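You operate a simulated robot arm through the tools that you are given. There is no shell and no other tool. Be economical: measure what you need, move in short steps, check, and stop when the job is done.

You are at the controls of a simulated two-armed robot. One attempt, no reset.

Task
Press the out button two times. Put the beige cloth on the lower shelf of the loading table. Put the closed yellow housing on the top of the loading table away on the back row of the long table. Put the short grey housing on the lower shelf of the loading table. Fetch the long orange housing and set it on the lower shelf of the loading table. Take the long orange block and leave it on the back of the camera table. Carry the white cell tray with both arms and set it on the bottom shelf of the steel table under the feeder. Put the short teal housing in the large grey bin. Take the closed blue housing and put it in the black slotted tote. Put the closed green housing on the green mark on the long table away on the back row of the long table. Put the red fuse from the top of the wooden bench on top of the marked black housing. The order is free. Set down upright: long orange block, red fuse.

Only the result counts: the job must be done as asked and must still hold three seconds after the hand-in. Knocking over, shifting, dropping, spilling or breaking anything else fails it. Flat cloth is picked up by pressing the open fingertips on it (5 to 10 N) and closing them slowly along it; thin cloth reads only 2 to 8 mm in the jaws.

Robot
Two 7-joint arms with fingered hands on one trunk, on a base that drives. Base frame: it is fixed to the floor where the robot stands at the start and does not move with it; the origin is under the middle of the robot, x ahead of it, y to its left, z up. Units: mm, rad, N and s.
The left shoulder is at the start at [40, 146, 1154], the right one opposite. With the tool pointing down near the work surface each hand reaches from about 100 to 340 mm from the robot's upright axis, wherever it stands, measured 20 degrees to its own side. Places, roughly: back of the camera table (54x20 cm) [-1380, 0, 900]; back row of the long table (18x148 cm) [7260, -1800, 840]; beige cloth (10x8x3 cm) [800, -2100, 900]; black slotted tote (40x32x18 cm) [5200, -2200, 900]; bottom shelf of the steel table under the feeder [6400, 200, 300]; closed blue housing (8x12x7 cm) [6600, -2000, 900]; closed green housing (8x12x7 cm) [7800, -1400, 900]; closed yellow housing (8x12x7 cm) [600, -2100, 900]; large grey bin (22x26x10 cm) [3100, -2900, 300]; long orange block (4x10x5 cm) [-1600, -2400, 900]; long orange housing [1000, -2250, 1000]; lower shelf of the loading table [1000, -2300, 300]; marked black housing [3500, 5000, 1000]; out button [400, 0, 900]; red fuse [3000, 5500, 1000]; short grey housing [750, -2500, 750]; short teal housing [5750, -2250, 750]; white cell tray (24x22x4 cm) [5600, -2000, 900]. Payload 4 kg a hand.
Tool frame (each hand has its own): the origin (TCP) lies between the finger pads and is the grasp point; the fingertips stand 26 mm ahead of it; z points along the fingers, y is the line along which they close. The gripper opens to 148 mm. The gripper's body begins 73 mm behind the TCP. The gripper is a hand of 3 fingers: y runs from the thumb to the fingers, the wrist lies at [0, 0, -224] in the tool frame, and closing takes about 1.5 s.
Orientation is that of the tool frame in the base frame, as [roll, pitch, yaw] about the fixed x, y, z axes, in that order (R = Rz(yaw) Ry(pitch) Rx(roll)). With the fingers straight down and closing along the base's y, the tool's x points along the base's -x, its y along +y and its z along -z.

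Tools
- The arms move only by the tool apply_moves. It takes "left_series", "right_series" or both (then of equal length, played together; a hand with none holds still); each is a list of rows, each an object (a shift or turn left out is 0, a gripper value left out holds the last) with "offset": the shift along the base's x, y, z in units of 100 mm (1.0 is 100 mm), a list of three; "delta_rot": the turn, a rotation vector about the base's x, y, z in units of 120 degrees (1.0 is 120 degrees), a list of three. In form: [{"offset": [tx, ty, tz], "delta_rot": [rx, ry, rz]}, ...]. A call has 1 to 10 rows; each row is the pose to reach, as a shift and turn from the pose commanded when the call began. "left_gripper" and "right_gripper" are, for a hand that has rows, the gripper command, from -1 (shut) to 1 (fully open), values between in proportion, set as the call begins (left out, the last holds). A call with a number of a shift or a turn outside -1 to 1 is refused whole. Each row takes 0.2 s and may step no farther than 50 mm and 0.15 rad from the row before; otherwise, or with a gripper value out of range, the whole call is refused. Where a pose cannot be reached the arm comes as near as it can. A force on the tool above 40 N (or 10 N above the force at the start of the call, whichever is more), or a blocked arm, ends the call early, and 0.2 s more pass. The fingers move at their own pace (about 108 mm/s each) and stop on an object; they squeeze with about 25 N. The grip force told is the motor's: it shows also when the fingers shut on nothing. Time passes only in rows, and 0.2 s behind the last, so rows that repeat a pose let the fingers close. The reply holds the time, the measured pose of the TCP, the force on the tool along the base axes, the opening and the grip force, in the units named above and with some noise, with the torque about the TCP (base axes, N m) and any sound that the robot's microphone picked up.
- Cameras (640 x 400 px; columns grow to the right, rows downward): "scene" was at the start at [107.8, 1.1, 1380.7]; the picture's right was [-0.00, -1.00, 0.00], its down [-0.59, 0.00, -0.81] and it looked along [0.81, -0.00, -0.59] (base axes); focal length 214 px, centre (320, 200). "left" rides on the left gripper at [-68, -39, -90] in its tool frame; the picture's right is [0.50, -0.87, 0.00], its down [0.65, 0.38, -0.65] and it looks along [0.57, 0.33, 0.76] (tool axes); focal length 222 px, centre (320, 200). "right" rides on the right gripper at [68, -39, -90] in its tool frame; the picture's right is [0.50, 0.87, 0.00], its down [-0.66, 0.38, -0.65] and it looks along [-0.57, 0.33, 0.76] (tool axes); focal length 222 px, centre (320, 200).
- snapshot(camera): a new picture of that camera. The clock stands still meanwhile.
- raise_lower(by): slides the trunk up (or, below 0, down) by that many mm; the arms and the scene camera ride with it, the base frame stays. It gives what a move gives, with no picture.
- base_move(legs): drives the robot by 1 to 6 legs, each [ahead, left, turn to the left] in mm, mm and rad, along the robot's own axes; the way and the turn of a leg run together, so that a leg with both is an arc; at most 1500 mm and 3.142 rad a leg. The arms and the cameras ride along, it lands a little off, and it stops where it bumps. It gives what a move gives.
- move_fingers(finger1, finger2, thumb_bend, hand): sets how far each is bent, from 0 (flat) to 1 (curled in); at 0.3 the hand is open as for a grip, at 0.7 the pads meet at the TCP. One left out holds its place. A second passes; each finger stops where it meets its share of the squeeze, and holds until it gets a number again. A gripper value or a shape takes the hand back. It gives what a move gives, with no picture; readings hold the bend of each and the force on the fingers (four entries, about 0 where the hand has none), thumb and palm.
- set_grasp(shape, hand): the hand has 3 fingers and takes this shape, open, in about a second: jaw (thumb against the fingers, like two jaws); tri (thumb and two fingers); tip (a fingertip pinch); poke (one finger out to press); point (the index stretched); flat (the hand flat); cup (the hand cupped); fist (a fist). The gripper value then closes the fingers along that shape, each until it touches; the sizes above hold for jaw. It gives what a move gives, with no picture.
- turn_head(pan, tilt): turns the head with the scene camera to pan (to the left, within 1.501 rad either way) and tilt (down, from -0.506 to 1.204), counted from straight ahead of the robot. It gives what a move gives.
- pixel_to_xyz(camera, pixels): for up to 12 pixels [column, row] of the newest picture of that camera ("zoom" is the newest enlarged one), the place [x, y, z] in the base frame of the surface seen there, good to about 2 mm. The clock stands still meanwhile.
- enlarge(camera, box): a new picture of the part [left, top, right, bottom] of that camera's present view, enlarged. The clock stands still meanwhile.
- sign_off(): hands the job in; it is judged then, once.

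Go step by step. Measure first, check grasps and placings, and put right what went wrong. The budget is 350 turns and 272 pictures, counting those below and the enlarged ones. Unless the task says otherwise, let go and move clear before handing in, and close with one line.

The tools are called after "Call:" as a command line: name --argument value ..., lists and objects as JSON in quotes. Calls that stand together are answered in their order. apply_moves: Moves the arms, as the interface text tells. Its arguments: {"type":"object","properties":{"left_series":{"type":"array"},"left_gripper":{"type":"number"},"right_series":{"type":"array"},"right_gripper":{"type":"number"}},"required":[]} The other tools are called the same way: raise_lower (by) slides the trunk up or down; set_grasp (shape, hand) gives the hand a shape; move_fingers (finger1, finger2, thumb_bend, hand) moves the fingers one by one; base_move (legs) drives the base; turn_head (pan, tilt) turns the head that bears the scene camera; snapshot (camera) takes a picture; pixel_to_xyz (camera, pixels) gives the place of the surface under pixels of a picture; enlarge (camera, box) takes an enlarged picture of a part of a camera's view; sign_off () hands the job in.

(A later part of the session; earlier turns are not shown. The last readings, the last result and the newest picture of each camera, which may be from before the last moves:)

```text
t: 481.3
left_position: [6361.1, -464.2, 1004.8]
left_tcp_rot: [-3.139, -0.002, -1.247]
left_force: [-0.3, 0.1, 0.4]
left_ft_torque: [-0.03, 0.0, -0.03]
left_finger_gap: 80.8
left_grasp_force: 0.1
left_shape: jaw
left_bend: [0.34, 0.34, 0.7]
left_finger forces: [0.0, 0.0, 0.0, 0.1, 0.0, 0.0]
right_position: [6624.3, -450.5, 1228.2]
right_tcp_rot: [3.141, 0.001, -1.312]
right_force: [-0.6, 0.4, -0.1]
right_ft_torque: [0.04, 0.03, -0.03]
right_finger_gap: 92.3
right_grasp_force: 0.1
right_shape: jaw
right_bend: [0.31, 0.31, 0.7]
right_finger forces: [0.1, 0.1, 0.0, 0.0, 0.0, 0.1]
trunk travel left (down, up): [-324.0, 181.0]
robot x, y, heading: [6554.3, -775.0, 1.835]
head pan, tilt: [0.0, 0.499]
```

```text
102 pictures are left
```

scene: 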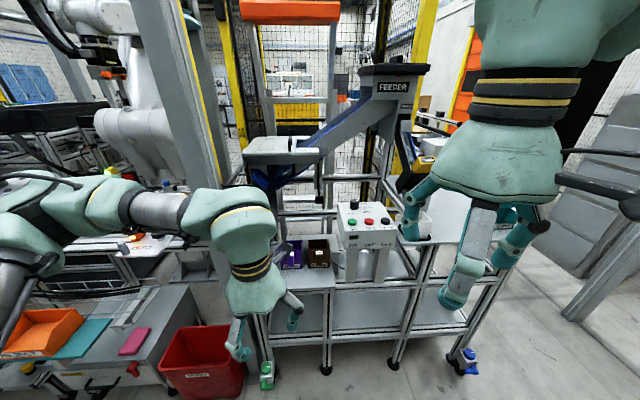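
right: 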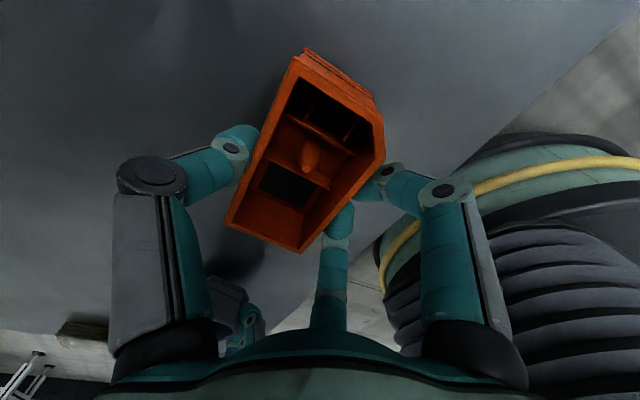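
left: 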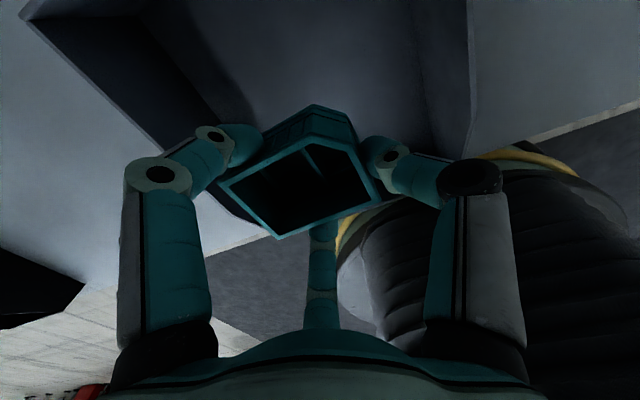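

The turn was cut just short. I measure what's near: the red bin (205,360), steel table feet, shelf and control box.

Call:
pixel_to_xyz --camera "scene" --pixels '[[205, 350], [160, 375], [240, 385], [268, 375], [467, 360], [395, 362], [327, 368], [360, 310], [430, 320], [360, 330], [365, 220], [310, 300]]'

Call:
enlarge --camera "scene" --box '[140, 130, 540, 400]'

Call:
turn_head --pan 0.6 --tilt 0.9

Call:
snapshot --camera "scene"

```text
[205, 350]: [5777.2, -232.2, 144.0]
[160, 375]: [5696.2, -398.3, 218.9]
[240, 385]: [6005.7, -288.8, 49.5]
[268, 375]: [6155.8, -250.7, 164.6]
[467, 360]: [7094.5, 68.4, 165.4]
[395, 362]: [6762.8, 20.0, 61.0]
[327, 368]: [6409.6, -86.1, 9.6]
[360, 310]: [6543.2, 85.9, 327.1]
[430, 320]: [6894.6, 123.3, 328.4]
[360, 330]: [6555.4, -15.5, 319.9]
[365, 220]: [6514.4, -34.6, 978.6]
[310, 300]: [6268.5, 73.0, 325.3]
```

```text
1.48 times, centred on (340, 265) of scene
```

zoom: 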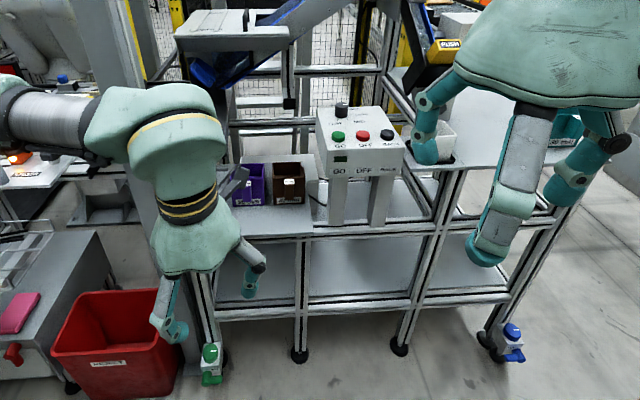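

```text
t: 482.3
left_position: [6361.4, -464.3, 1006.4]
left_tcp_rot: [-3.14, -0.001, -1.248]
left_force: [-0.2, -0.4, 0.2]
left_ft_torque: [0.02, 0.02, 0.02]
left_finger_gap: 81.0
left_grasp_force: 0.1
left_shape: jaw
left_bend: [0.34, 0.34, 0.7]
left_finger forces: [0.0, 0.0, 0.0, 0.0, 0.1, 0.0]
right_position: [6624.3, -451.8, 1229.1]
right_tcp_rot: [-3.141, -0.002, -1.309]
right_force: [0.1, 1.0, -0.9]
right_ft_torque: [0.03, -0.02, 0.03]
right_finger_gap: 92.0
right_grasp_force: 0.1
right_shape: jaw
right_bend: [0.31, 0.31, 0.7]
right_finger forces: [0.0, 0.0, 0.0, 0.1, 0.0, 0.0]
trunk travel left (down, up): [-324.0, 181.0]
robot x, y, heading: [6551.0, -772.6, 1.837]
head pan, tilt: [0.6, 0.901]
```

```text
100 pictures are left
```

scene: 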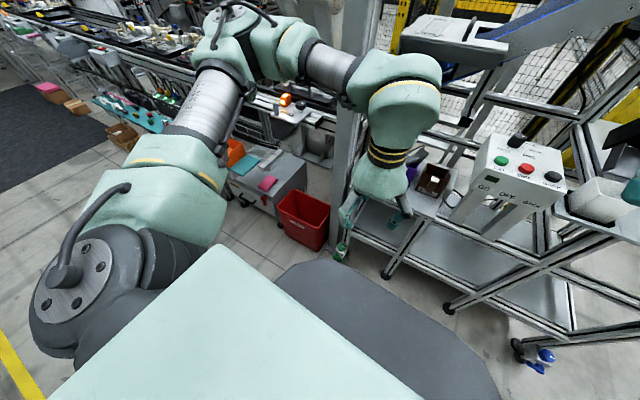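

Nothing was displaced. Now I measure the steel table's bottom shelf and the shelf above it from the last frontal view.

Call:
turn_head --pan 0.05 --tilt 0.7

Call:
snapshot --camera "scene"

Call:
enlarge --camera "scene" --box '[220, 130, 500, 320]'

```text
t: 483.3
left_position: [6361.7, -464.3, 1005.9]
left_tcp_rot: [-3.14, -0.002, -1.248]
left_force: [0.0, -0.2, 0.4]
left_ft_torque: [-0.03, 0.0, 0.01]
left_finger_gap: 80.9
left_grasp_force: 0.0
left_shape: jaw
left_bend: [0.34, 0.34, 0.7]
left_finger forces: [0.1, 0.1, 0.0, 0.0, 0.1, 0.0]
right_position: [6623.9, -451.7, 1228.5]
right_tcp_rot: [-3.141, -0.001, -1.31]
right_force: [1.0, 0.6, 0.1]
right_ft_torque: [0.0, 0.0, -0.01]
right_finger_gap: 92.5
right_grasp_force: 0.1
right_shape: jaw
right_bend: [0.31, 0.31, 0.7]
right_finger forces: [0.0, 0.0, 0.0, 0.1, 0.0, 0.1]
trunk travel left (down, up): [-324.0, 181.0]
robot x, y, heading: [6549.1, -775.8, 1.84]
head pan, tilt: [0.051, 0.7]
```

```text
99 pictures are left
```

scene: 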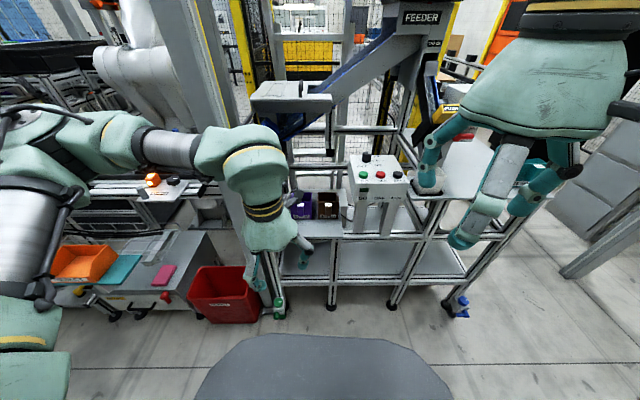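

```text
2.11 times, centred on (360, 225) of scene
```

zoom: 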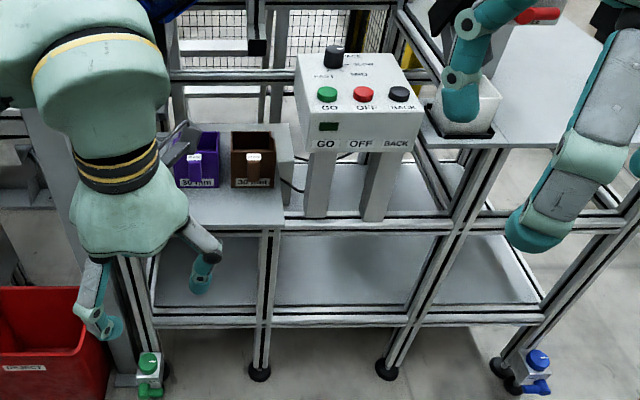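

Call:
pixel_to_xyz --camera "zoom" --pixels '[[340, 270], [340, 300], [340, 310], [260, 305], [400, 300], [340, 222], [340, 230], [230, 210], [340, 205], [200, 290], [480, 280], [430, 220]]'

Call:
pixel_to_xyz --camera "zoom" --pixels '[[265, 280], [413, 270], [405, 330], [262, 340], [155, 300], [540, 310], [270, 230], [450, 230], [300, 250], [400, 240], [300, 305], [390, 300]]'

```text
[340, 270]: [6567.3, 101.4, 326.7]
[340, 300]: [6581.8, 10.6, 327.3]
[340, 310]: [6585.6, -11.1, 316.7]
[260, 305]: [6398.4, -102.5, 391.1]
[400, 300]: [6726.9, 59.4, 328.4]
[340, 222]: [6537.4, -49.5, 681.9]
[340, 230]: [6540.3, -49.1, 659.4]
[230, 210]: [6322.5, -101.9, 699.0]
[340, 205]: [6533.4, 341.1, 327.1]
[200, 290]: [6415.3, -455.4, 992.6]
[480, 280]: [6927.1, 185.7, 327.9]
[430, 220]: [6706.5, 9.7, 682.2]
```

```text
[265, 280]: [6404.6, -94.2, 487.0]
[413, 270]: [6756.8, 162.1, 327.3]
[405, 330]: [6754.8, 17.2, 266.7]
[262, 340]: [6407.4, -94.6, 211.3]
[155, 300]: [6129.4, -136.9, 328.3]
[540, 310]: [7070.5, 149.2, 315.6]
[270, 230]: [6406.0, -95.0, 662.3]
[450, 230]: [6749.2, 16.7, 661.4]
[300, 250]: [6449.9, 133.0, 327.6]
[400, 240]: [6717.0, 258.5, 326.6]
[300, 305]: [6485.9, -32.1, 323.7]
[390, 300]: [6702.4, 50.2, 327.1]
```

Bottom shelf z=327 with ~330 mm clear height, legs at U≈6017 and 6383 (326 mm clear bay). Now I return to the tray and study it closely.

Call:
base_move --legs '[[-100, 0, 0], [0, 0, -3.074], [0, -1290, 0], [200, 0, 0]]'

Call:
turn_head --pan 0 --tilt 0.7

Call:
snapshot --camera "scene"

```text
t: 499.1
left_position: [5566.3, -1646.2, 1006.0]
left_tcp_rot: [-3.14, 0.001, 1.84]
left_force: [0.1, 0.0, 0.0]
left_ft_torque: [-0.01, 0.02, 0.01]
left_finger_gap: 81.2
left_grasp_force: 0.1
left_shape: jaw
left_bend: [0.34, 0.34, 0.7]
left_finger forces: [0.0, 0.1, 0.1, 0.0, 0.1, 0.1]
right_position: [5302.7, -1645.5, 1230.8]
right_tcp_rot: [3.141, -0.002, 1.777]
right_force: [-1.1, -0.4, 0.0]
right_ft_torque: [0.0, -0.03, 0.01]
right_finger_gap: 92.3
right_grasp_force: 0.0
right_shape: jaw
right_bend: [0.31, 0.31, 0.7]
right_finger forces: [0.1, 0.0, 0.0, 0.0, 0.1, 0.0]
trunk travel left (down, up): [-324.0, 181.0]
robot x, y, heading: [5392.0, -1327.5, -1.357]
head pan, tilt: [0.051, 0.7]
```

```text
t: 499.7
left_position: [5566.3, -1646.4, 1005.5]
left_tcp_rot: [-3.14, 0.0, 1.839]
left_force: [-0.4, 0.6, -0.4]
left_ft_torque: [0.0, 0.0, 0.0]
left_finger_gap: 80.9
left_grasp_force: 0.0
left_shape: jaw
left_bend: [0.34, 0.34, 0.7]
left_finger forces: [0.2, 0.0, 0.0, 0.0, 0.1, 0.1]
right_position: [5303.5, -1645.7, 1228.3]
right_tcp_rot: [3.142, -0.001, 1.777]
right_force: [-0.7, 0.2, 1.0]
right_ft_torque: [-0.01, 0.03, 0.01]
right_finger_gap: 92.3
right_grasp_force: 0.0
right_shape: jaw
right_bend: [0.31, 0.31, 0.7]
right_finger forces: [0.0, 0.0, 0.0, 0.1, 0.0, 0.0]
trunk travel left (down, up): [-324.0, 181.0]
robot x, y, heading: [5391.4, -1324.9, -1.36]
head pan, tilt: [0.0, 0.7]
```

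```text
97 pictures are left
```

scene: 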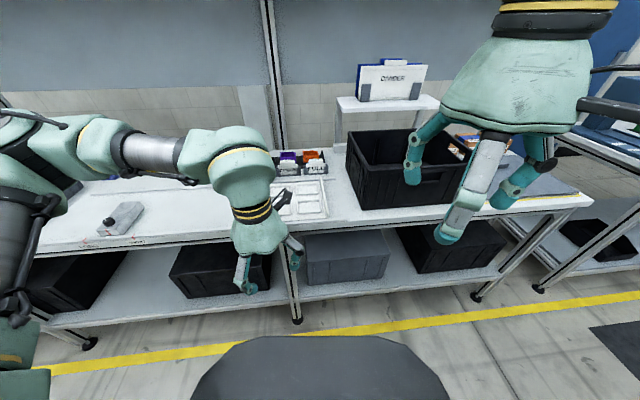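

Call:
base_move --legs '[[0, 0, 0.124], [200, 0, 0]]'

Call:
apply_moves --left_series '[{"offset": [0.2, 0.1, 0.35]}, {"offset": [0.4, 0.2, 0.7]}, {"offset": [0.6, 0.3, 1.0]}]' --right_series '[{"offset": [-0.2, -0.07, 0]}, {"offset": [-0.5, -0.15, 0]}, {"offset": [-0.8, -0.25, 0]}]'

Call:
snapshot --camera "scene"

Call:
enlarge --camera "scene" --box '[220, 160, 420, 290]'

```text
t: 501.9
left_position: [5669.2, -1812.7, 1006.6]
left_tcp_rot: [-3.14, 0.0, 1.959]
left_force: [0.3, 0.1, -0.3]
left_ft_torque: [-0.01, 0.03, 0.01]
left_finger_gap: 81.2
left_grasp_force: 0.1
left_shape: jaw
left_bend: [0.34, 0.34, 0.7]
left_finger forces: [0.1, 0.0, 0.0, 0.0, 0.0, 0.0]
right_position: [5406.9, -1843.0, 1229.2]
right_tcp_rot: [3.141, 0.0, 1.895]
right_force: [0.5, -0.1, 0.3]
right_ft_torque: [-0.01, -0.03, 0.02]
right_finger_gap: 92.1
right_grasp_force: 0.1
right_shape: jaw
right_bend: [0.31, 0.31, 0.7]
right_finger forces: [0.0, 0.0, 0.1, 0.0, 0.0, 0.0]
trunk travel left (down, up): [-324.0, 181.0]
robot x, y, heading: [5457.6, -1515.0, -1.243]
head pan, tilt: [0.0, 0.7]
```

```text
t: 502.7
left_position: [5727.8, -1786.8, 1104.4]
left_tcp_rot: [3.14, -0.001, 1.955]
left_force: [0.8, -1.5, -0.8]
left_ft_torque: [-0.03, -0.03, -0.01]
left_finger_gap: 81.0
left_grasp_force: 0.1
left_shape: jaw
left_bend: [0.34, 0.34, 0.7]
left_finger forces: [0.0, 0.0, 0.0, 0.0, 0.0, 0.1]
right_position: [5327.1, -1870.0, 1231.9]
right_tcp_rot: [-3.141, 0.0, 1.894]
right_force: [0.2, 0.5, 0.3]
right_ft_torque: [-0.01, -0.05, 0.01]
right_finger_gap: 92.1
right_grasp_force: 0.0
right_shape: jaw
right_bend: [0.31, 0.31, 0.7]
right_finger forces: [0.0, 0.0, 0.1, 0.0, 0.1, 0.1]
trunk travel left (down, up): [-324.0, 181.0]
robot x, y, heading: [5455.5, -1517.1, -1.24]
head pan, tilt: [0.0, 0.7]
```

```text
96 pictures are left
```

scene: 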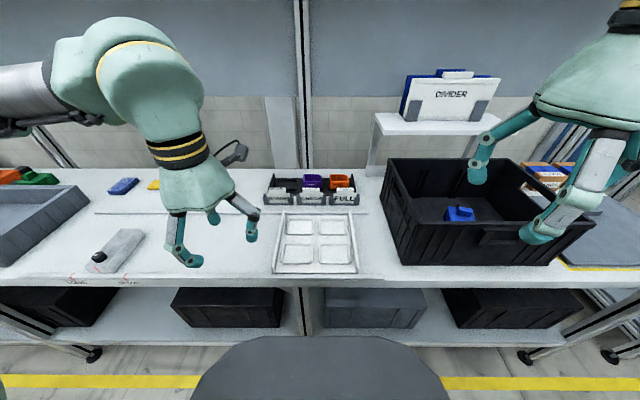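

```text
3.08 times, centred on (320, 225) of scene
```

zoom: 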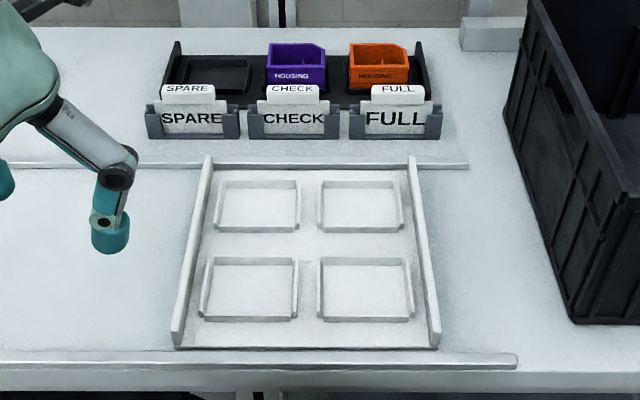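

The tray has raised side walls on its left and right – good for one hand each. I measure wall tops, plate and ends.

Call:
pixel_to_xyz --camera "zoom" --pixels '[[207, 158], [177, 325], [413, 158], [435, 330], [178, 345], [438, 348], [310, 170], [310, 345], [310, 245], [195, 240], [425, 240], [260, 358]]'

Call:
enlarge --camera "scene" --box '[260, 200, 330, 280]'

```text
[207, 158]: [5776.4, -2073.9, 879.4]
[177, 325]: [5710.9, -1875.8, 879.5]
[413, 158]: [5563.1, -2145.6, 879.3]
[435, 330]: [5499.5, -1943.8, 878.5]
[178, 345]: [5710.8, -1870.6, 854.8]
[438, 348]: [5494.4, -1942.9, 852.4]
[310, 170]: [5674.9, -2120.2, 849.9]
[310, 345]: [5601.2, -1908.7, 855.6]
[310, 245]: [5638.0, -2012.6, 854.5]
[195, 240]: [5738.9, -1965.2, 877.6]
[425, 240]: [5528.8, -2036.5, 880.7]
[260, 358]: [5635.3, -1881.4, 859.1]
```

```text
5.00 times, centred on (295, 240) of scene
```

zoom: 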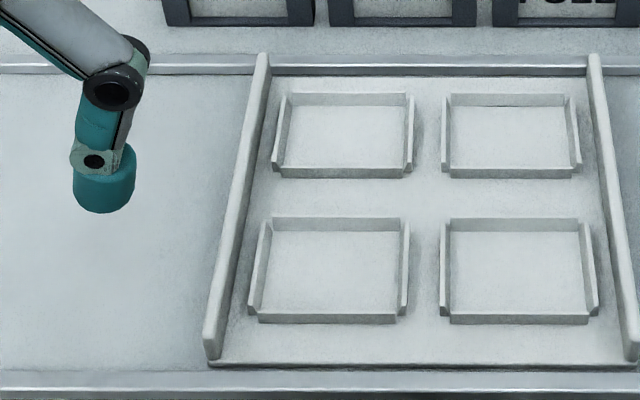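

Walls: U≈4772 and 4549, tops z 879.5, plate z 855, V 3646–3858. I'll pinch each wall with hands tilted 40° forward, so the hand bodies can stay in front of the shelf's legs later. First bring both hands above.

Call:
apply_moves --left_series '[{"offset": [0, -0.2, 0], "delta_rot": [0, 0, -0.032]}, {"offset": [0.02, -0.4, 0], "delta_rot": [0, 0, -0.032]}, {"offset": [0.04, -0.6, 0], "delta_rot": [0, 0, -0.032]}, {"offset": [0.06, -0.6, 0], "delta_rot": [0, 0, -0.032]}]' --right_series '[{"offset": [0.35, 0.1, -0.25]}, {"offset": [0.65, 0.2, -0.6]}, {"offset": [0.95, 0.3, -0.9]}, {"offset": [1.0, 0.2, -1.0]}]' --left_gripper -0.6 --right_gripper -0.6

Call:
apply_moves --left_series '[{"offset": [0, -0.03, 0], "delta_rot": [-0.063, -0.022, 0]}, {"offset": [0, -0.06, 0], "delta_rot": [-0.126, -0.044, 0]}, {"offset": [0, -0.1, 0], "delta_rot": [-0.189, -0.066, 0]}, {"offset": [0, -0.1, 0], "delta_rot": [-0.252, -0.088, 0]}, {"offset": [0, -0.1, 0], "delta_rot": [-0.3156, -0.11, 0]}]' --right_series '[{"offset": [0.3, -0.1, 0], "delta_rot": [-0.063, -0.022, 0]}, {"offset": [0.6, -0.2, 0], "delta_rot": [-0.126, -0.044, 0]}, {"offset": [0.9, -0.3, 0], "delta_rot": [-0.189, -0.066, 0]}, {"offset": [0.97, -0.6, 0], "delta_rot": [-0.252, -0.088, 0]}, {"offset": [0.97, -0.9, 0], "delta_rot": [-0.3156, -0.11, 0]}]'

Call:
snapshot --camera "scene"

```text
t: 503.7
left_position: [5734.2, -1845.1, 1106.7]
left_tcp_rot: [-3.14, -0.002, 1.89]
left_force: [0.7, 0.0, -0.6]
left_ft_torque: [0.01, 0.02, 0.0]
left_finger_gap: 30.1
left_grasp_force: 0.1
left_shape: jaw
left_bend: [0.75, 0.75, 0.7]
left_finger forces: [0.0, 0.0, 0.1, 0.0, 0.1, 0.1]
right_position: [5428.6, -1850.4, 1129.3]
right_tcp_rot: [3.141, -0.001, 1.895]
right_force: [0.6, 0.9, 0.5]
right_ft_torque: [-0.02, 0.0, 0.03]
right_finger_gap: 29.7
right_grasp_force: 0.2
right_shape: jaw
right_bend: [0.75, 0.75, 0.7]
right_finger forces: [0.1, 0.1, 0.1, 0.0, 0.0, 0.0]
trunk travel left (down, up): [-324.0, 181.0]
robot x, y, heading: [5454.7, -1515.7, -1.24]
head pan, tilt: [0.0, 0.7]
```

```text
t: 504.9
left_position: [5733.5, -1857.8, 1107.9]
left_tcp_rot: [3.13, 0.701, 1.887]
left_force: [-1.4, 0.2, 0.2]
left_ft_torque: [0.03, -0.03, 0.03]
left_finger_gap: 29.8
left_grasp_force: 0.0
left_shape: jaw
left_bend: [0.75, 0.75, 0.7]
left_finger forces: [0.0, 0.0, 0.0, 0.0, 0.0, 0.1]
left hand out of reach, approached as far as the arm can: row 5
right_position: [5524.2, -1939.3, 1129.7]
right_tcp_rot: [3.134, 0.699, 1.893]
right_force: [0.0, 0.0, -0.9]
right_ft_torque: [0.03, -0.01, -0.01]
right_finger_gap: 29.8
right_grasp_force: 0.1
right_shape: jaw
right_bend: [0.75, 0.75, 0.7]
right_finger forces: [0.0, 0.1, 0.0, 0.0, 0.0, 0.0]
trunk travel left (down, up): [-324.0, 181.0]
robot x, y, heading: [5459.0, -1516.2, -1.24]
head pan, tilt: [0.0, 0.7]
```

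```text
93 pictures are left
```

scene: 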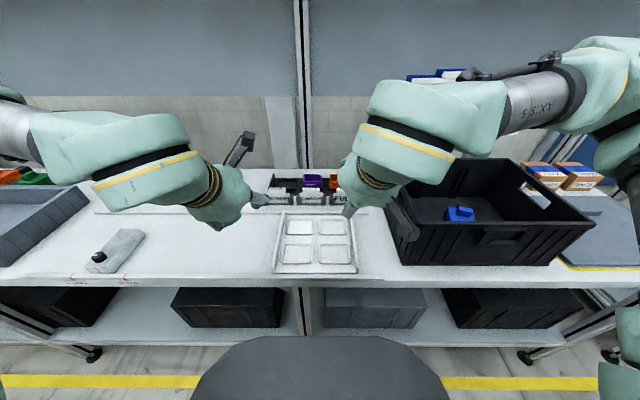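

Both hands are tilted. I move them forward and down to just above the walls (z≈930).

Call:
apply_moves --left_series '[{"offset": [0, -0.3, -0.25]}, {"offset": [0, -0.6, -0.5]}, {"offset": [0, -0.87, -0.75]}, {"offset": [0, -0.87, -1.0]}]' --right_series '[{"offset": [0, -0.27, -0.25]}, {"offset": [0, -0.54, -0.5]}, {"offset": [0, -0.79, -0.75]}, {"offset": [0, -0.79, -1.0]}]'

Call:
apply_moves --left_series '[{"offset": [0, 0, -0.4]}, {"offset": [0, 0, -0.76]}]' --right_series '[{"offset": [0, 0, -0.45]}, {"offset": [0, 0, -0.92]}]'

Call:
snapshot --camera "left"

Call:
snapshot --camera "right"

Call:
enlarge --camera "scene" --box '[220, 160, 420, 290]'

```text
t: 505.9
left_position: [5734.0, -1942.1, 1008.7]
left_tcp_rot: [3.129, 0.699, 1.886]
left_force: [0.2, -0.2, 0.3]
left_ft_torque: [0.03, -0.02, -0.04]
left_finger_gap: 29.8
left_grasp_force: 0.0
left_shape: jaw
left_bend: [0.75, 0.75, 0.7]
left_finger forces: [0.0, 0.1, 0.0, 0.1, 0.0, 0.1]
right_position: [5524.3, -2017.8, 1028.2]
right_tcp_rot: [3.134, 0.697, 1.894]
right_force: [0.2, -0.6, -0.5]
right_ft_torque: [-0.03, 0.03, -0.01]
right_finger_gap: 29.8
right_grasp_force: 0.1
right_shape: jaw
right_bend: [0.75, 0.75, 0.7]
right_finger forces: [0.0, 0.0, 0.0, 0.1, 0.0, 0.0]
trunk travel left (down, up): [-324.0, 181.0]
robot x, y, heading: [5455.7, -1515.3, -1.242]
head pan, tilt: [0.0, 0.7]
```

```text
t: 506.5
left_position: [5733.2, -1940.9, 932.4]
left_tcp_rot: [3.131, 0.698, 1.885]
left_force: [-0.1, -0.3, -0.7]
left_ft_torque: [0.0, 0.0, 0.0]
left_finger_gap: 29.9
left_grasp_force: 0.0
left_shape: jaw
left_bend: [0.75, 0.75, 0.7]
left_finger forces: [0.0, 0.0, 0.0, 0.0, 0.0, 0.1]
right_position: [5524.5, -2017.2, 937.6]
right_tcp_rot: [3.133, 0.698, 1.892]
right_force: [-0.3, -0.1, -0.1]
right_ft_torque: [-0.01, -0.03, -0.03]
right_finger_gap: 29.9
right_grasp_force: 0.0
right_shape: jaw
right_bend: [0.75, 0.75, 0.7]
right_finger forces: [0.0, 0.0, 0.1, 0.0, 0.0, 0.0]
trunk travel left (down, up): [-324.0, 181.0]
robot x, y, heading: [5458.1, -1515.5, -1.241]
head pan, tilt: [0.0, 0.7]
```

```text
92 pictures are left
```

left: 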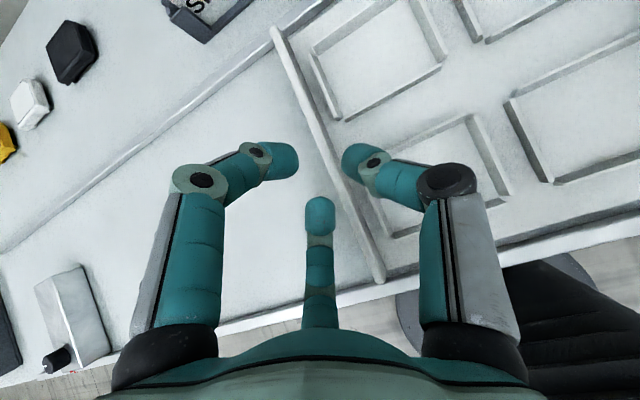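

```text
91 pictures are left
```

right: 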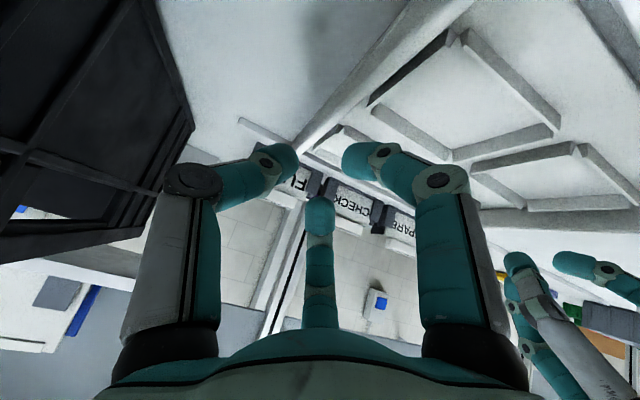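

```text
3.08 times, centred on (320, 225) of scene
```

zoom: 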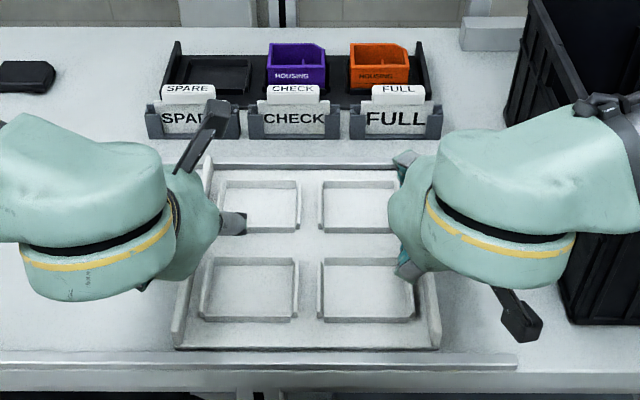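

Both walls lie between thumb and fingers. I verify the lateral centring numerically.

Call:
pixel_to_xyz --camera "left" --pixels '[[346, 160], [298, 162], [318, 232], [316, 130], [345, 205], [325, 155]]'

Call:
pixel_to_xyz --camera "right" --pixels '[[292, 162], [348, 162], [320, 232], [330, 115], [312, 145], [320, 170]]'

```text
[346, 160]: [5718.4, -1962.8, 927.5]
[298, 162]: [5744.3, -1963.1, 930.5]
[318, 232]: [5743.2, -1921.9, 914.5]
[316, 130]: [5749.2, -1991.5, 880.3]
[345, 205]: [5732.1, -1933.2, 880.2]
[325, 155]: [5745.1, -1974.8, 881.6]
```

```text
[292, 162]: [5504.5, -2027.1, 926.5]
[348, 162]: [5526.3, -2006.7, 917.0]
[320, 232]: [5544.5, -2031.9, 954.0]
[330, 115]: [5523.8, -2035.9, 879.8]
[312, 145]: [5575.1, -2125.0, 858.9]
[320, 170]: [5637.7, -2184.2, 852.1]
```

Left needs an 8 mm shift left, right 3 mm. Then descend to z≈892.

Call:
apply_moves --left_series '[{"offset": [0.075, 0.026, 0]}, {"offset": [0.075, 0.026, -0.15]}, {"offset": [0.075, 0.026, -0.3]}, {"offset": [0.075, 0.026, -0.4]}]' --right_series '[{"offset": [0.03, 0.01, 0]}, {"offset": [0.03, 0.01, -0.2]}, {"offset": [0.03, 0.01, -0.35]}, {"offset": [0.03, 0.01, -0.45]}]'

Call:
snapshot --camera "left"

Call:
snapshot --camera "right"

```text
t: 507.5
left_position: [5748.7, -1942.9, 896.5]
left_tcp_rot: [3.127, 0.691, 1.887]
left_force: [-1.6, 0.2, 0.7]
left_ft_torque: [-0.06, 0.07, -0.02]
left_finger_gap: 30.1
left_grasp_force: 0.0
left_shape: jaw
left_bend: [0.75, 0.75, 0.7]
left_finger forces: [0.0, 0.0, 0.0, 0.0, 1.8, 0.0]
left hand out of reach, approached as far as the arm can: row 4
right_position: [5533.8, -2030.7, 911.9]
right_tcp_rot: [3.137, 0.689, 1.898]
right_force: [0.4, -0.7, -0.1]
right_ft_torque: [-0.02, 0.01, -0.02]
right_finger_gap: 29.9
right_grasp_force: 0.1
right_shape: jaw
right_bend: [0.75, 0.75, 0.7]
right_finger forces: [0.0, 0.0, 0.0, 0.0, 0.1, 0.0]
right hand out of reach, approached as far as the arm can: row 2, 3, 4
trunk travel left (down, up): [-324.0, 181.0]
robot x, y, heading: [5455.9, -1515.7, -1.24]
head pan, tilt: [0.0, 0.7]
```

```text
89 pictures are left
```

left: 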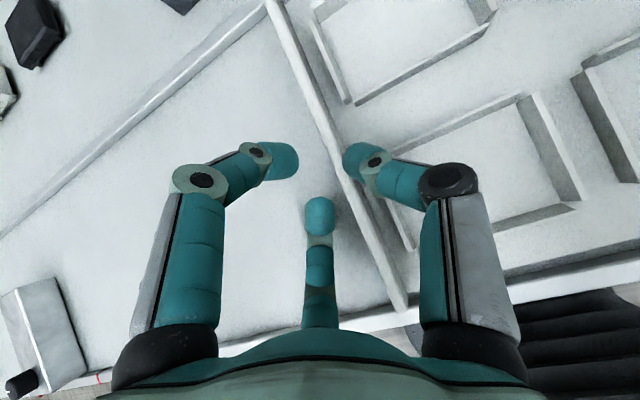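

```text
88 pictures are left
```

right: 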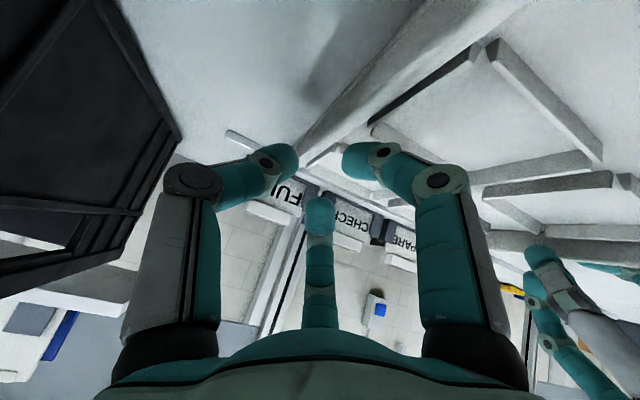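

Both arms are too folded here. I lift the hands, back the base up 90 mm, and reach forward again.

Call:
apply_moves --left_series '[{"offset": [0, 0, 0.3]}, {"offset": [0, 0, 0.6]}]' --right_series '[{"offset": [0, 0, 0.3]}, {"offset": [0, 0, 0.6]}]'

Call:
base_move --legs '[[-90, 8, 0]]'

```text
t: 508.1
left_position: [5747.5, -1942.1, 958.0]
left_tcp_rot: [3.13, 0.697, 1.886]
left_force: [0.0, 0.3, 0.2]
left_ft_torque: [0.05, -0.02, -0.04]
left_finger_gap: 29.9
left_grasp_force: 0.0
left_shape: jaw
left_bend: [0.75, 0.75, 0.7]
left_finger forces: [0.0, 0.0, 0.1, 0.0, 0.0, 0.0]
right_position: [5534.7, -2028.5, 974.0]
right_tcp_rot: [3.134, 0.698, 1.894]
right_force: [-0.1, 0.4, 0.0]
right_ft_torque: [0.01, 0.01, 0.0]
right_finger_gap: 30.1
right_grasp_force: 0.0
right_shape: jaw
right_bend: [0.75, 0.75, 0.7]
right_finger forces: [0.0, 0.0, 0.1, 0.1, 0.0, 0.1]
trunk travel left (down, up): [-324.0, 181.0]
robot x, y, heading: [5455.9, -1515.4, -1.24]
head pan, tilt: [0.0, 0.7]
```

```text
t: 509.2
left_position: [5724.0, -1856.0, 957.5]
left_tcp_rot: [3.129, 0.698, 1.885]
left_force: [-0.2, -0.5, -1.2]
left_ft_torque: [0.02, -0.02, -0.02]
left_finger_gap: 29.8
left_grasp_force: 0.0
left_shape: jaw
left_bend: [0.75, 0.75, 0.7]
left_finger forces: [0.0, 0.0, 0.0, 0.1, 0.0, 0.1]
right_position: [5511.9, -1943.2, 973.7]
right_tcp_rot: [3.131, 0.699, 1.89]
right_force: [-0.7, 0.0, 0.2]
right_ft_torque: [-0.04, 0.01, -0.01]
right_finger_gap: 29.8
right_grasp_force: 0.1
right_shape: jaw
right_bend: [0.75, 0.75, 0.7]
right_finger forces: [0.0, 0.0, 0.0, 0.1, 0.0, 0.0]
trunk travel left (down, up): [-324.0, 181.0]
robot x, y, heading: [5433.0, -1429.0, -1.239]
head pan, tilt: [0.0, 0.7]
```

Call:
apply_moves --left_series '[{"offset": [0.06, -0.28, 0]}, {"offset": [0.12, -0.56, 0]}, {"offset": [0.17, -0.82, 0]}, {"offset": [0.17, -0.82, -0.3]}]' --right_series '[{"offset": [0.05, -0.25, 0]}, {"offset": [0.1, -0.5, 0]}, {"offset": [0.156, -0.73, -0.1]}, {"offset": [0.156, -0.73, -0.45]}]'

Call:
apply_moves --left_series '[{"offset": [0, 0, -0.15]}, {"offset": [0, 0, -0.28]}, {"offset": [0, 0, -0.36]}]' --right_series '[{"offset": [0, 0, -0.15]}, {"offset": [0, 0, -0.28]}, {"offset": [0, 0, -0.36]}]'

Call:
snapshot --camera "left"

Call:
snapshot --camera "right"

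```text
t: 510.2
left_position: [5741.9, -1939.8, 925.5]
left_tcp_rot: [3.13, 0.698, 1.882]
left_force: [1.4, 0.6, 0.0]
left_ft_torque: [0.04, 0.01, 0.02]
left_finger_gap: 30.0
left_grasp_force: 0.0
left_shape: jaw
left_bend: [0.75, 0.75, 0.7]
left_finger forces: [0.0, 0.0, 0.0, 0.0, 0.1, 0.0]
right_position: [5527.6, -2016.8, 927.7]
right_tcp_rot: [3.133, 0.695, 1.892]
right_force: [-0.4, 0.5, 0.6]
right_ft_torque: [-0.04, 0.02, -0.01]
right_finger_gap: 29.7
right_grasp_force: 0.1
right_shape: jaw
right_bend: [0.75, 0.75, 0.7]
right_finger forces: [0.1, 0.0, 0.1, 0.1, 0.0, 0.1]
trunk travel left (down, up): [-324.0, 181.0]
robot x, y, heading: [5431.9, -1426.0, -1.242]
head pan, tilt: [0.0, 0.7]
```

```text
t: 511.0
left_position: [5739.0, -1937.3, 892.5]
left_tcp_rot: [3.129, 0.701, 1.886]
left_force: [0.4, 0.6, 0.0]
left_ft_torque: [0.0, 0.01, 0.06]
left_finger_gap: 29.8
left_grasp_force: 0.1
left_shape: jaw
left_bend: [0.75, 0.75, 0.7]
left_finger forces: [0.0, 0.0, 0.0, 0.0, 0.1, 0.1]
right_position: [5527.3, -2015.8, 894.4]
right_tcp_rot: [3.133, 0.702, 1.891]
right_force: [-0.6, 0.8, 5.5]
right_ft_torque: [0.09, -0.05, 0.0]
right_finger_gap: 29.4
right_grasp_force: 0.0
right_shape: jaw
right_bend: [0.77, 0.75, 0.7]
right_finger forces: [5.7, 0.0, 0.0, 0.0, 0.0, 0.0]
trunk travel left (down, up): [-324.0, 181.0]
robot x, y, heading: [5434.1, -1425.5, -1.241]
head pan, tilt: [0.0, 0.7]
```

```text
87 pictures are left
```

left: 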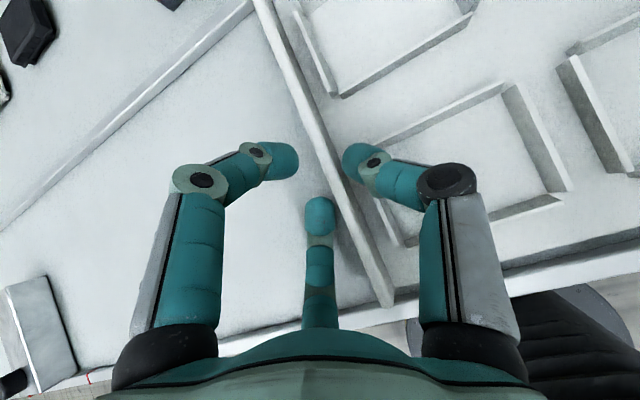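

```text
86 pictures are left
```

right: 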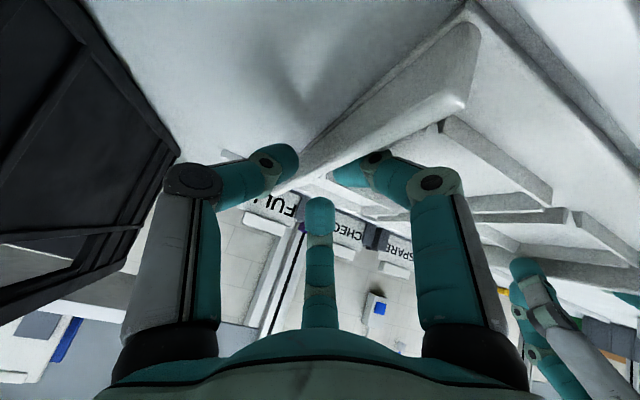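

The right hand's inner finger just touches the plate; I raise it 3 mm and close both hands.

Call:
apply_moves --left_series '[{"offset": [0, 0, 0]}, {"offset": [0, 0, 0]}, {"offset": [0, 0, 0]}, {"offset": [0, 0, 0]}]' --right_series '[{"offset": [0, 0, 0.03]}, {"offset": [0, 0, 0.03]}, {"offset": [0, 0, 0.03]}, {"offset": [0, 0, 0.03]}]' --left_gripper -1 --right_gripper -1

Call:
snapshot --camera "left"

Call:
snapshot --camera "right"

```text
t: 512.0
left_position: [5741.7, -1938.4, 891.1]
left_tcp_rot: [3.128, 0.698, 1.886]
left_force: [1.1, 0.3, 0.0]
left_ft_torque: [0.02, -0.08, 0.03]
left_finger_gap: 2.8
left_grasp_force: 24.8
left_shape: jaw
left_bend: [0.7, 0.7, 0.7]
left_finger forces: [0.0, 0.0, 0.0, 0.0, 21.9, 0.0]
right_position: [5525.6, -2015.8, 895.4]
right_tcp_rot: [3.132, 0.698, 1.892]
right_force: [-2.5, -1.2, 1.5]
right_ft_torque: [-0.05, 0.02, -0.03]
right_finger_gap: 9.0
right_grasp_force: 25.0
right_shape: jaw
right_bend: [0.76, 0.7, 0.7]
right_finger forces: [0.0, 24.6, 0.1, 0.1, 22.7, 0.0]
trunk travel left (down, up): [-324.0, 181.0]
robot x, y, heading: [5434.4, -1432.0, -1.242]
head pan, tilt: [0.0, 0.7]
```

```text
85 pictures are left
```

left: 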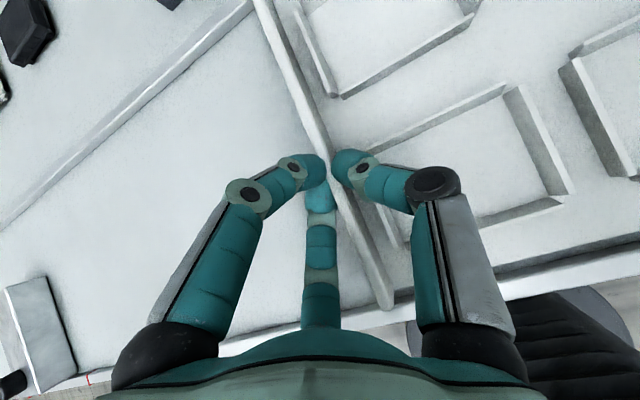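

```text
84 pictures are left
```

right: 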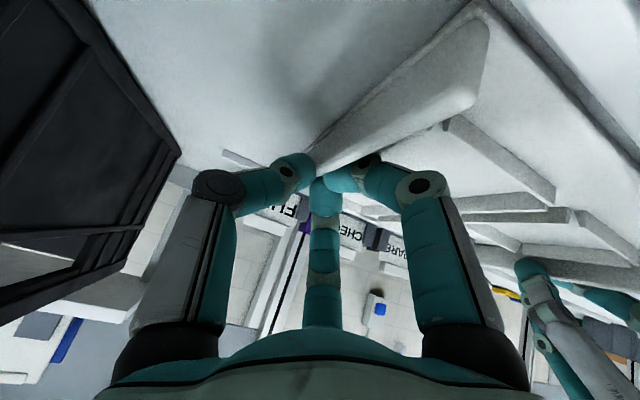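

Right is pinched (finger and thumb loaded), but on the left only the thumb bears: the fingers stop just short of the wall. I reopen the left, shift 6 mm right and close again.

Call:
apply_moves --left_series '[{"offset": [0, 0, 0]}, {"offset": [0, 0, 0]}, {"offset": [-0.03, -0.01, 0]}, {"offset": [-0.06, -0.02, 0]}, {"offset": [-0.06, -0.02, 0]}]' --left_gripper -0.6

Call:
apply_moves --left_series '[{"offset": [0, 0, 0]}, {"offset": [0, 0, 0]}, {"offset": [0, 0, 0]}, {"offset": [0, 0, 0]}]' --left_gripper -1

```text
t: 513.2
left_position: [5734.6, -1939.9, 891.4]
left_tcp_rot: [3.129, 0.698, 1.886]
left_force: [0.1, 0.2, -0.8]
left_ft_torque: [-0.01, 0.05, -0.04]
left_finger_gap: 29.2
left_grasp_force: 0.1
left_shape: jaw
left_bend: [0.75, 0.75, 0.7]
left_finger forces: [0.0, 0.0, 0.0, 0.0, 0.1, 0.0]
right_position: [5527.1, -2016.1, 896.4]
right_tcp_rot: [3.132, 0.7, 1.89]
right_force: [1.1, 1.4, -0.1]
right_ft_torque: [-0.04, -0.07, -0.01]
right_finger_gap: 8.6
right_grasp_force: 24.9
right_shape: jaw
right_bend: [0.76, 0.7, 0.7]
right_finger forces: [0.0, 26.4, 0.0, 0.0, 20.6, 0.0]
trunk travel left (down, up): [-324.0, 181.0]
robot x, y, heading: [5436.9, -1429.1, -1.241]
head pan, tilt: [0.0, 0.7]
```

```text
t: 514.2
left_position: [5733.9, -1939.8, 894.0]
left_tcp_rot: [3.133, 0.703, 1.884]
left_force: [2.5, -0.6, 13.0]
left_ft_torque: [-0.4, -0.29, 0.21]
left_finger_gap: 7.3
left_grasp_force: 25.5
left_shape: jaw
left_bend: [0.73, 0.75, 0.7]
left_finger forces: [35.1, 19.3, 0.0, 0.0, 21.9, 0.0]
right_position: [5525.8, -2016.3, 896.4]
right_tcp_rot: [3.133, 0.698, 1.889]
right_force: [-0.3, -1.3, -0.2]
right_ft_torque: [-0.03, -0.03, -0.03]
right_finger_gap: 8.7
right_grasp_force: 24.8
right_shape: jaw
right_bend: [0.76, 0.7, 0.7]
right_finger forces: [0.0, 0.1, 0.0, 0.1, 20.8, 0.1]
trunk travel left (down, up): [-324.0, 181.0]
robot x, y, heading: [5434.8, -1427.3, -1.243]
head pan, tilt: [0.0, 0.7]
```

Left is now pinched by all three. The tray moved slightly, so the right needs a similar 5 mm shift to the right.

Call:
apply_moves --right_series '[{"offset": [0, 0, 0]}, {"offset": [0, 0, 0]}, {"offset": [-0.03, -0.01, 0]}, {"offset": [-0.05, -0.017, 0]}, {"offset": [-0.05, -0.017, 0]}]' --right_gripper -0.6

Call:
apply_moves --right_series '[{"offset": [0, 0, 0]}, {"offset": [0, 0, 0]}, {"offset": [0, 0, 0]}, {"offset": [0, 0, 0]}]' --right_gripper -1

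Call:
snapshot --camera "left"

Call:
snapshot --camera "right"

```text
t: 515.4
left_position: [5735.4, -1938.6, 892.9]
left_tcp_rot: [3.13, 0.703, 1.885]
left_force: [3.3, -3.3, 18.8]
left_ft_torque: [-0.51, -0.29, 0.22]
left_finger_gap: 6.8
left_grasp_force: 25.5
left_shape: jaw
left_bend: [0.73, 0.75, 0.7]
left_finger forces: [38.0, 18.8, 0.0, 0.1, 22.8, 0.0]
right_position: [5521.5, -2016.3, 896.8]
right_tcp_rot: [3.133, 0.699, 1.893]
right_force: [1.1, -0.6, 2.0]
right_ft_torque: [0.01, -0.08, -0.01]
right_finger_gap: 29.2
right_grasp_force: 0.0
right_shape: jaw
right_bend: [0.76, 0.75, 0.7]
right_finger forces: [2.5, 0.0, 0.0, 0.0, 0.1, 0.0]
trunk travel left (down, up): [-324.0, 181.0]
robot x, y, heading: [5433.6, -1426.0, -1.243]
head pan, tilt: [0.0, 0.7]
```

```text
t: 516.4
left_position: [5734.4, -1939.2, 893.2]
left_tcp_rot: [3.131, 0.703, 1.882]
left_force: [3.0, -6.1, 15.6]
left_ft_torque: [-0.48, -0.28, 0.19]
left_finger_gap: 6.8
left_grasp_force: 25.5
left_shape: jaw
left_bend: [0.73, 0.75, 0.7]
left_finger forces: [34.7, 18.7, 0.0, 0.0, 23.6, 0.0]
right_position: [5520.0, -2015.7, 898.5]
right_tcp_rot: [3.133, 0.703, 1.891]
right_force: [2.7, -0.1, 11.5]
right_ft_torque: [-0.12, -0.1, 0.04]
right_finger_gap: 1.7
right_grasp_force: 25.1
right_shape: jaw
right_bend: [0.77, 0.7, 0.69]
right_finger forces: [0.0, 0.1, 0.0, 0.0, 0.0, 0.1]
trunk travel left (down, up): [-324.0, 181.0]
robot x, y, heading: [5434.6, -1426.2, -1.244]
head pan, tilt: [0.0, 0.7]
```

```text
83 pictures are left
```

left: 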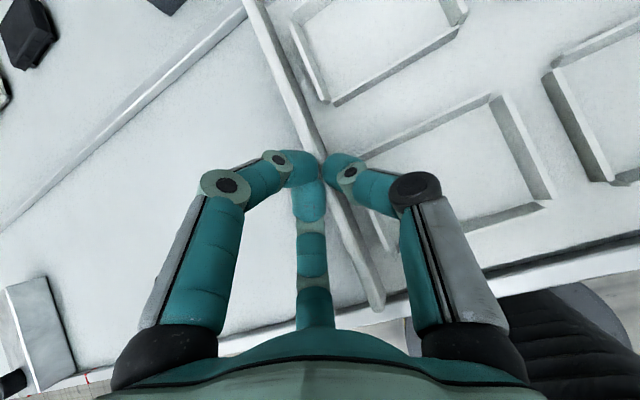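

```text
82 pictures are left
```

right: 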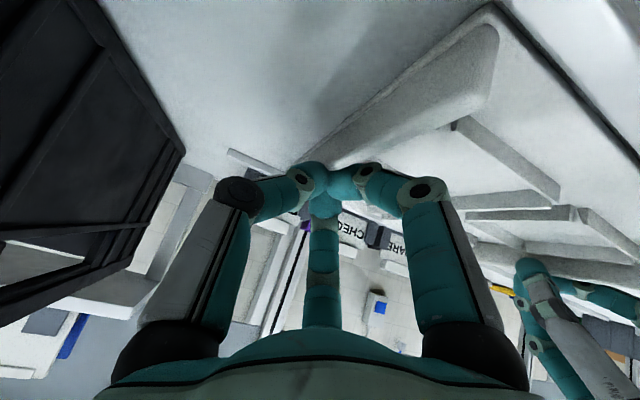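

The right closed over the wall's top edge (gap 1.7, no load) – too high. I reopen and measure the wall relative to the digits.

Call:
apply_moves --right_series '[{"offset": [0, 0, 0.1]}, {"offset": [0, 0, 0.1]}, {"offset": [0, 0, 0.1]}]' --right_gripper -0.55

Call:
snapshot --camera "right"

Call:
pixel_to_xyz --camera "right" --pixels '[[293, 162], [345, 162], [320, 230], [380, 110], [350, 130], [470, 60], [420, 130], [440, 105]]'

```text
t: 517.2
left_position: [5733.5, -1939.3, 894.3]
left_tcp_rot: [3.132, 0.702, 1.883]
left_force: [1.9, -4.7, 17.5]
left_ft_torque: [-0.48, -0.29, 0.22]
left_finger_gap: 7.2
left_grasp_force: 25.4
left_shape: jaw
left_bend: [0.73, 0.75, 0.7]
left_finger forces: [35.5, 19.3, 0.0, 0.0, 23.4, 0.0]
right_position: [5520.1, -2016.1, 907.5]
right_tcp_rot: [3.133, 0.699, 1.888]
right_force: [-2.1, -0.5, 5.9]
right_ft_torque: [0.03, -0.03, 0.0]
right_finger_gap: 31.8
right_grasp_force: 0.0
right_shape: jaw
right_bend: [0.78, 0.76, 0.7]
right_finger forces: [6.2, 0.0, 0.0, 0.0, 0.1, 0.0]
trunk travel left (down, up): [-324.0, 181.0]
robot x, y, heading: [5433.7, -1427.4, -1.245]
head pan, tilt: [0.0, 0.7]
```

```text
81 pictures are left
```

right: 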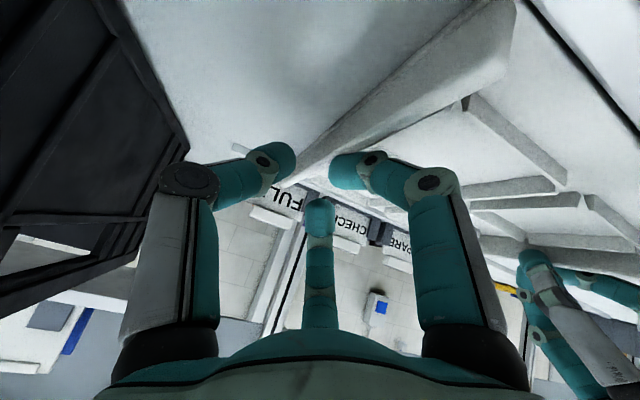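

```text
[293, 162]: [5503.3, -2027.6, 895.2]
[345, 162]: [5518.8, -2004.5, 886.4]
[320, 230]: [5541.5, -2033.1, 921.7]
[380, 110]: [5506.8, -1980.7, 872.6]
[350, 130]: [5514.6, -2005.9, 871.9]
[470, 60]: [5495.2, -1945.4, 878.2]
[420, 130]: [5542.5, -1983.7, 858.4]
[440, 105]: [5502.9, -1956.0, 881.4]
```

The right wall must sit exactly at the hand's centre line. I put the right hand 5 mm left and down, slide the tray 6 mm left with the left hand (which holds it), then close the right.

Call:
apply_moves --right_series '[{"offset": [0.05, 0.017, 0.05]}, {"offset": [0.05, 0.017, 0]}, {"offset": [0.05, 0.017, -0.08]}, {"offset": [0.05, 0.017, -0.12]}]' --left_series '[{"offset": [0, 0, 0]}, {"offset": [0, 0, 0]}, {"offset": [0.03, 0.01, 0]}, {"offset": [0.06, 0.02, 0]}]' --right_gripper -0.6

Call:
apply_moves --right_series '[{"offset": [0, 0, 0]}, {"offset": [0, 0, 0]}, {"offset": [0, 0, 0]}, {"offset": [0, 0, 0]}]' --right_gripper -1

```text
t: 518.2
left_position: [5738.0, -1937.3, 894.7]
left_tcp_rot: [3.13, 0.702, 1.88]
left_force: [-8.4, -4.1, 17.4]
left_ft_torque: [-0.39, -0.03, 0.04]
left_finger_gap: 6.3
left_grasp_force: 25.1
left_shape: jaw
left_bend: [0.73, 0.76, 0.7]
left_finger forces: [34.6, 0.1, 0.0, 0.0, 27.5, 0.0]
right_position: [5525.3, -2014.1, 895.0]
right_tcp_rot: [3.131, 0.705, 1.89]
right_force: [1.4, 1.9, 6.0]
right_ft_torque: [0.19, -0.05, 0.05]
right_finger_gap: 29.5
right_grasp_force: 0.1
right_shape: jaw
right_bend: [0.76, 0.75, 0.7]
right_finger forces: [6.5, 0.1, 0.0, 0.0, 0.0, 0.0]
trunk travel left (down, up): [-324.0, 181.0]
robot x, y, heading: [5437.1, -1430.0, -1.241]
head pan, tilt: [0.0, 0.7]
```

```text
t: 519.2
left_position: [5739.3, -1936.2, 893.7]
left_tcp_rot: [3.131, 0.701, 1.881]
left_force: [-11.3, -5.4, 13.4]
left_ft_torque: [-0.34, -0.01, -0.08]
left_finger_gap: 5.7
left_grasp_force: 24.8
left_shape: jaw
left_bend: [0.73, 0.76, 0.7]
left_finger forces: [31.7, 0.0, 0.1, 0.0, 28.2, 0.1]
right_position: [5525.1, -2016.4, 897.2]
right_tcp_rot: [3.13, 0.709, 1.888]
right_force: [2.0, -4.2, 23.2]
right_ft_torque: [-0.42, -0.11, 0.08]
right_finger_gap: 4.4
right_grasp_force: 24.4
right_shape: jaw
right_bend: [0.77, 0.71, 0.71]
right_finger forces: [18.1, 0.0, 0.0, 0.0, 33.0, 0.0]
trunk travel left (down, up): [-324.0, 181.0]
robot x, y, heading: [5434.9, -1427.6, -1.24]
head pan, tilt: [0.0, 0.7]
```

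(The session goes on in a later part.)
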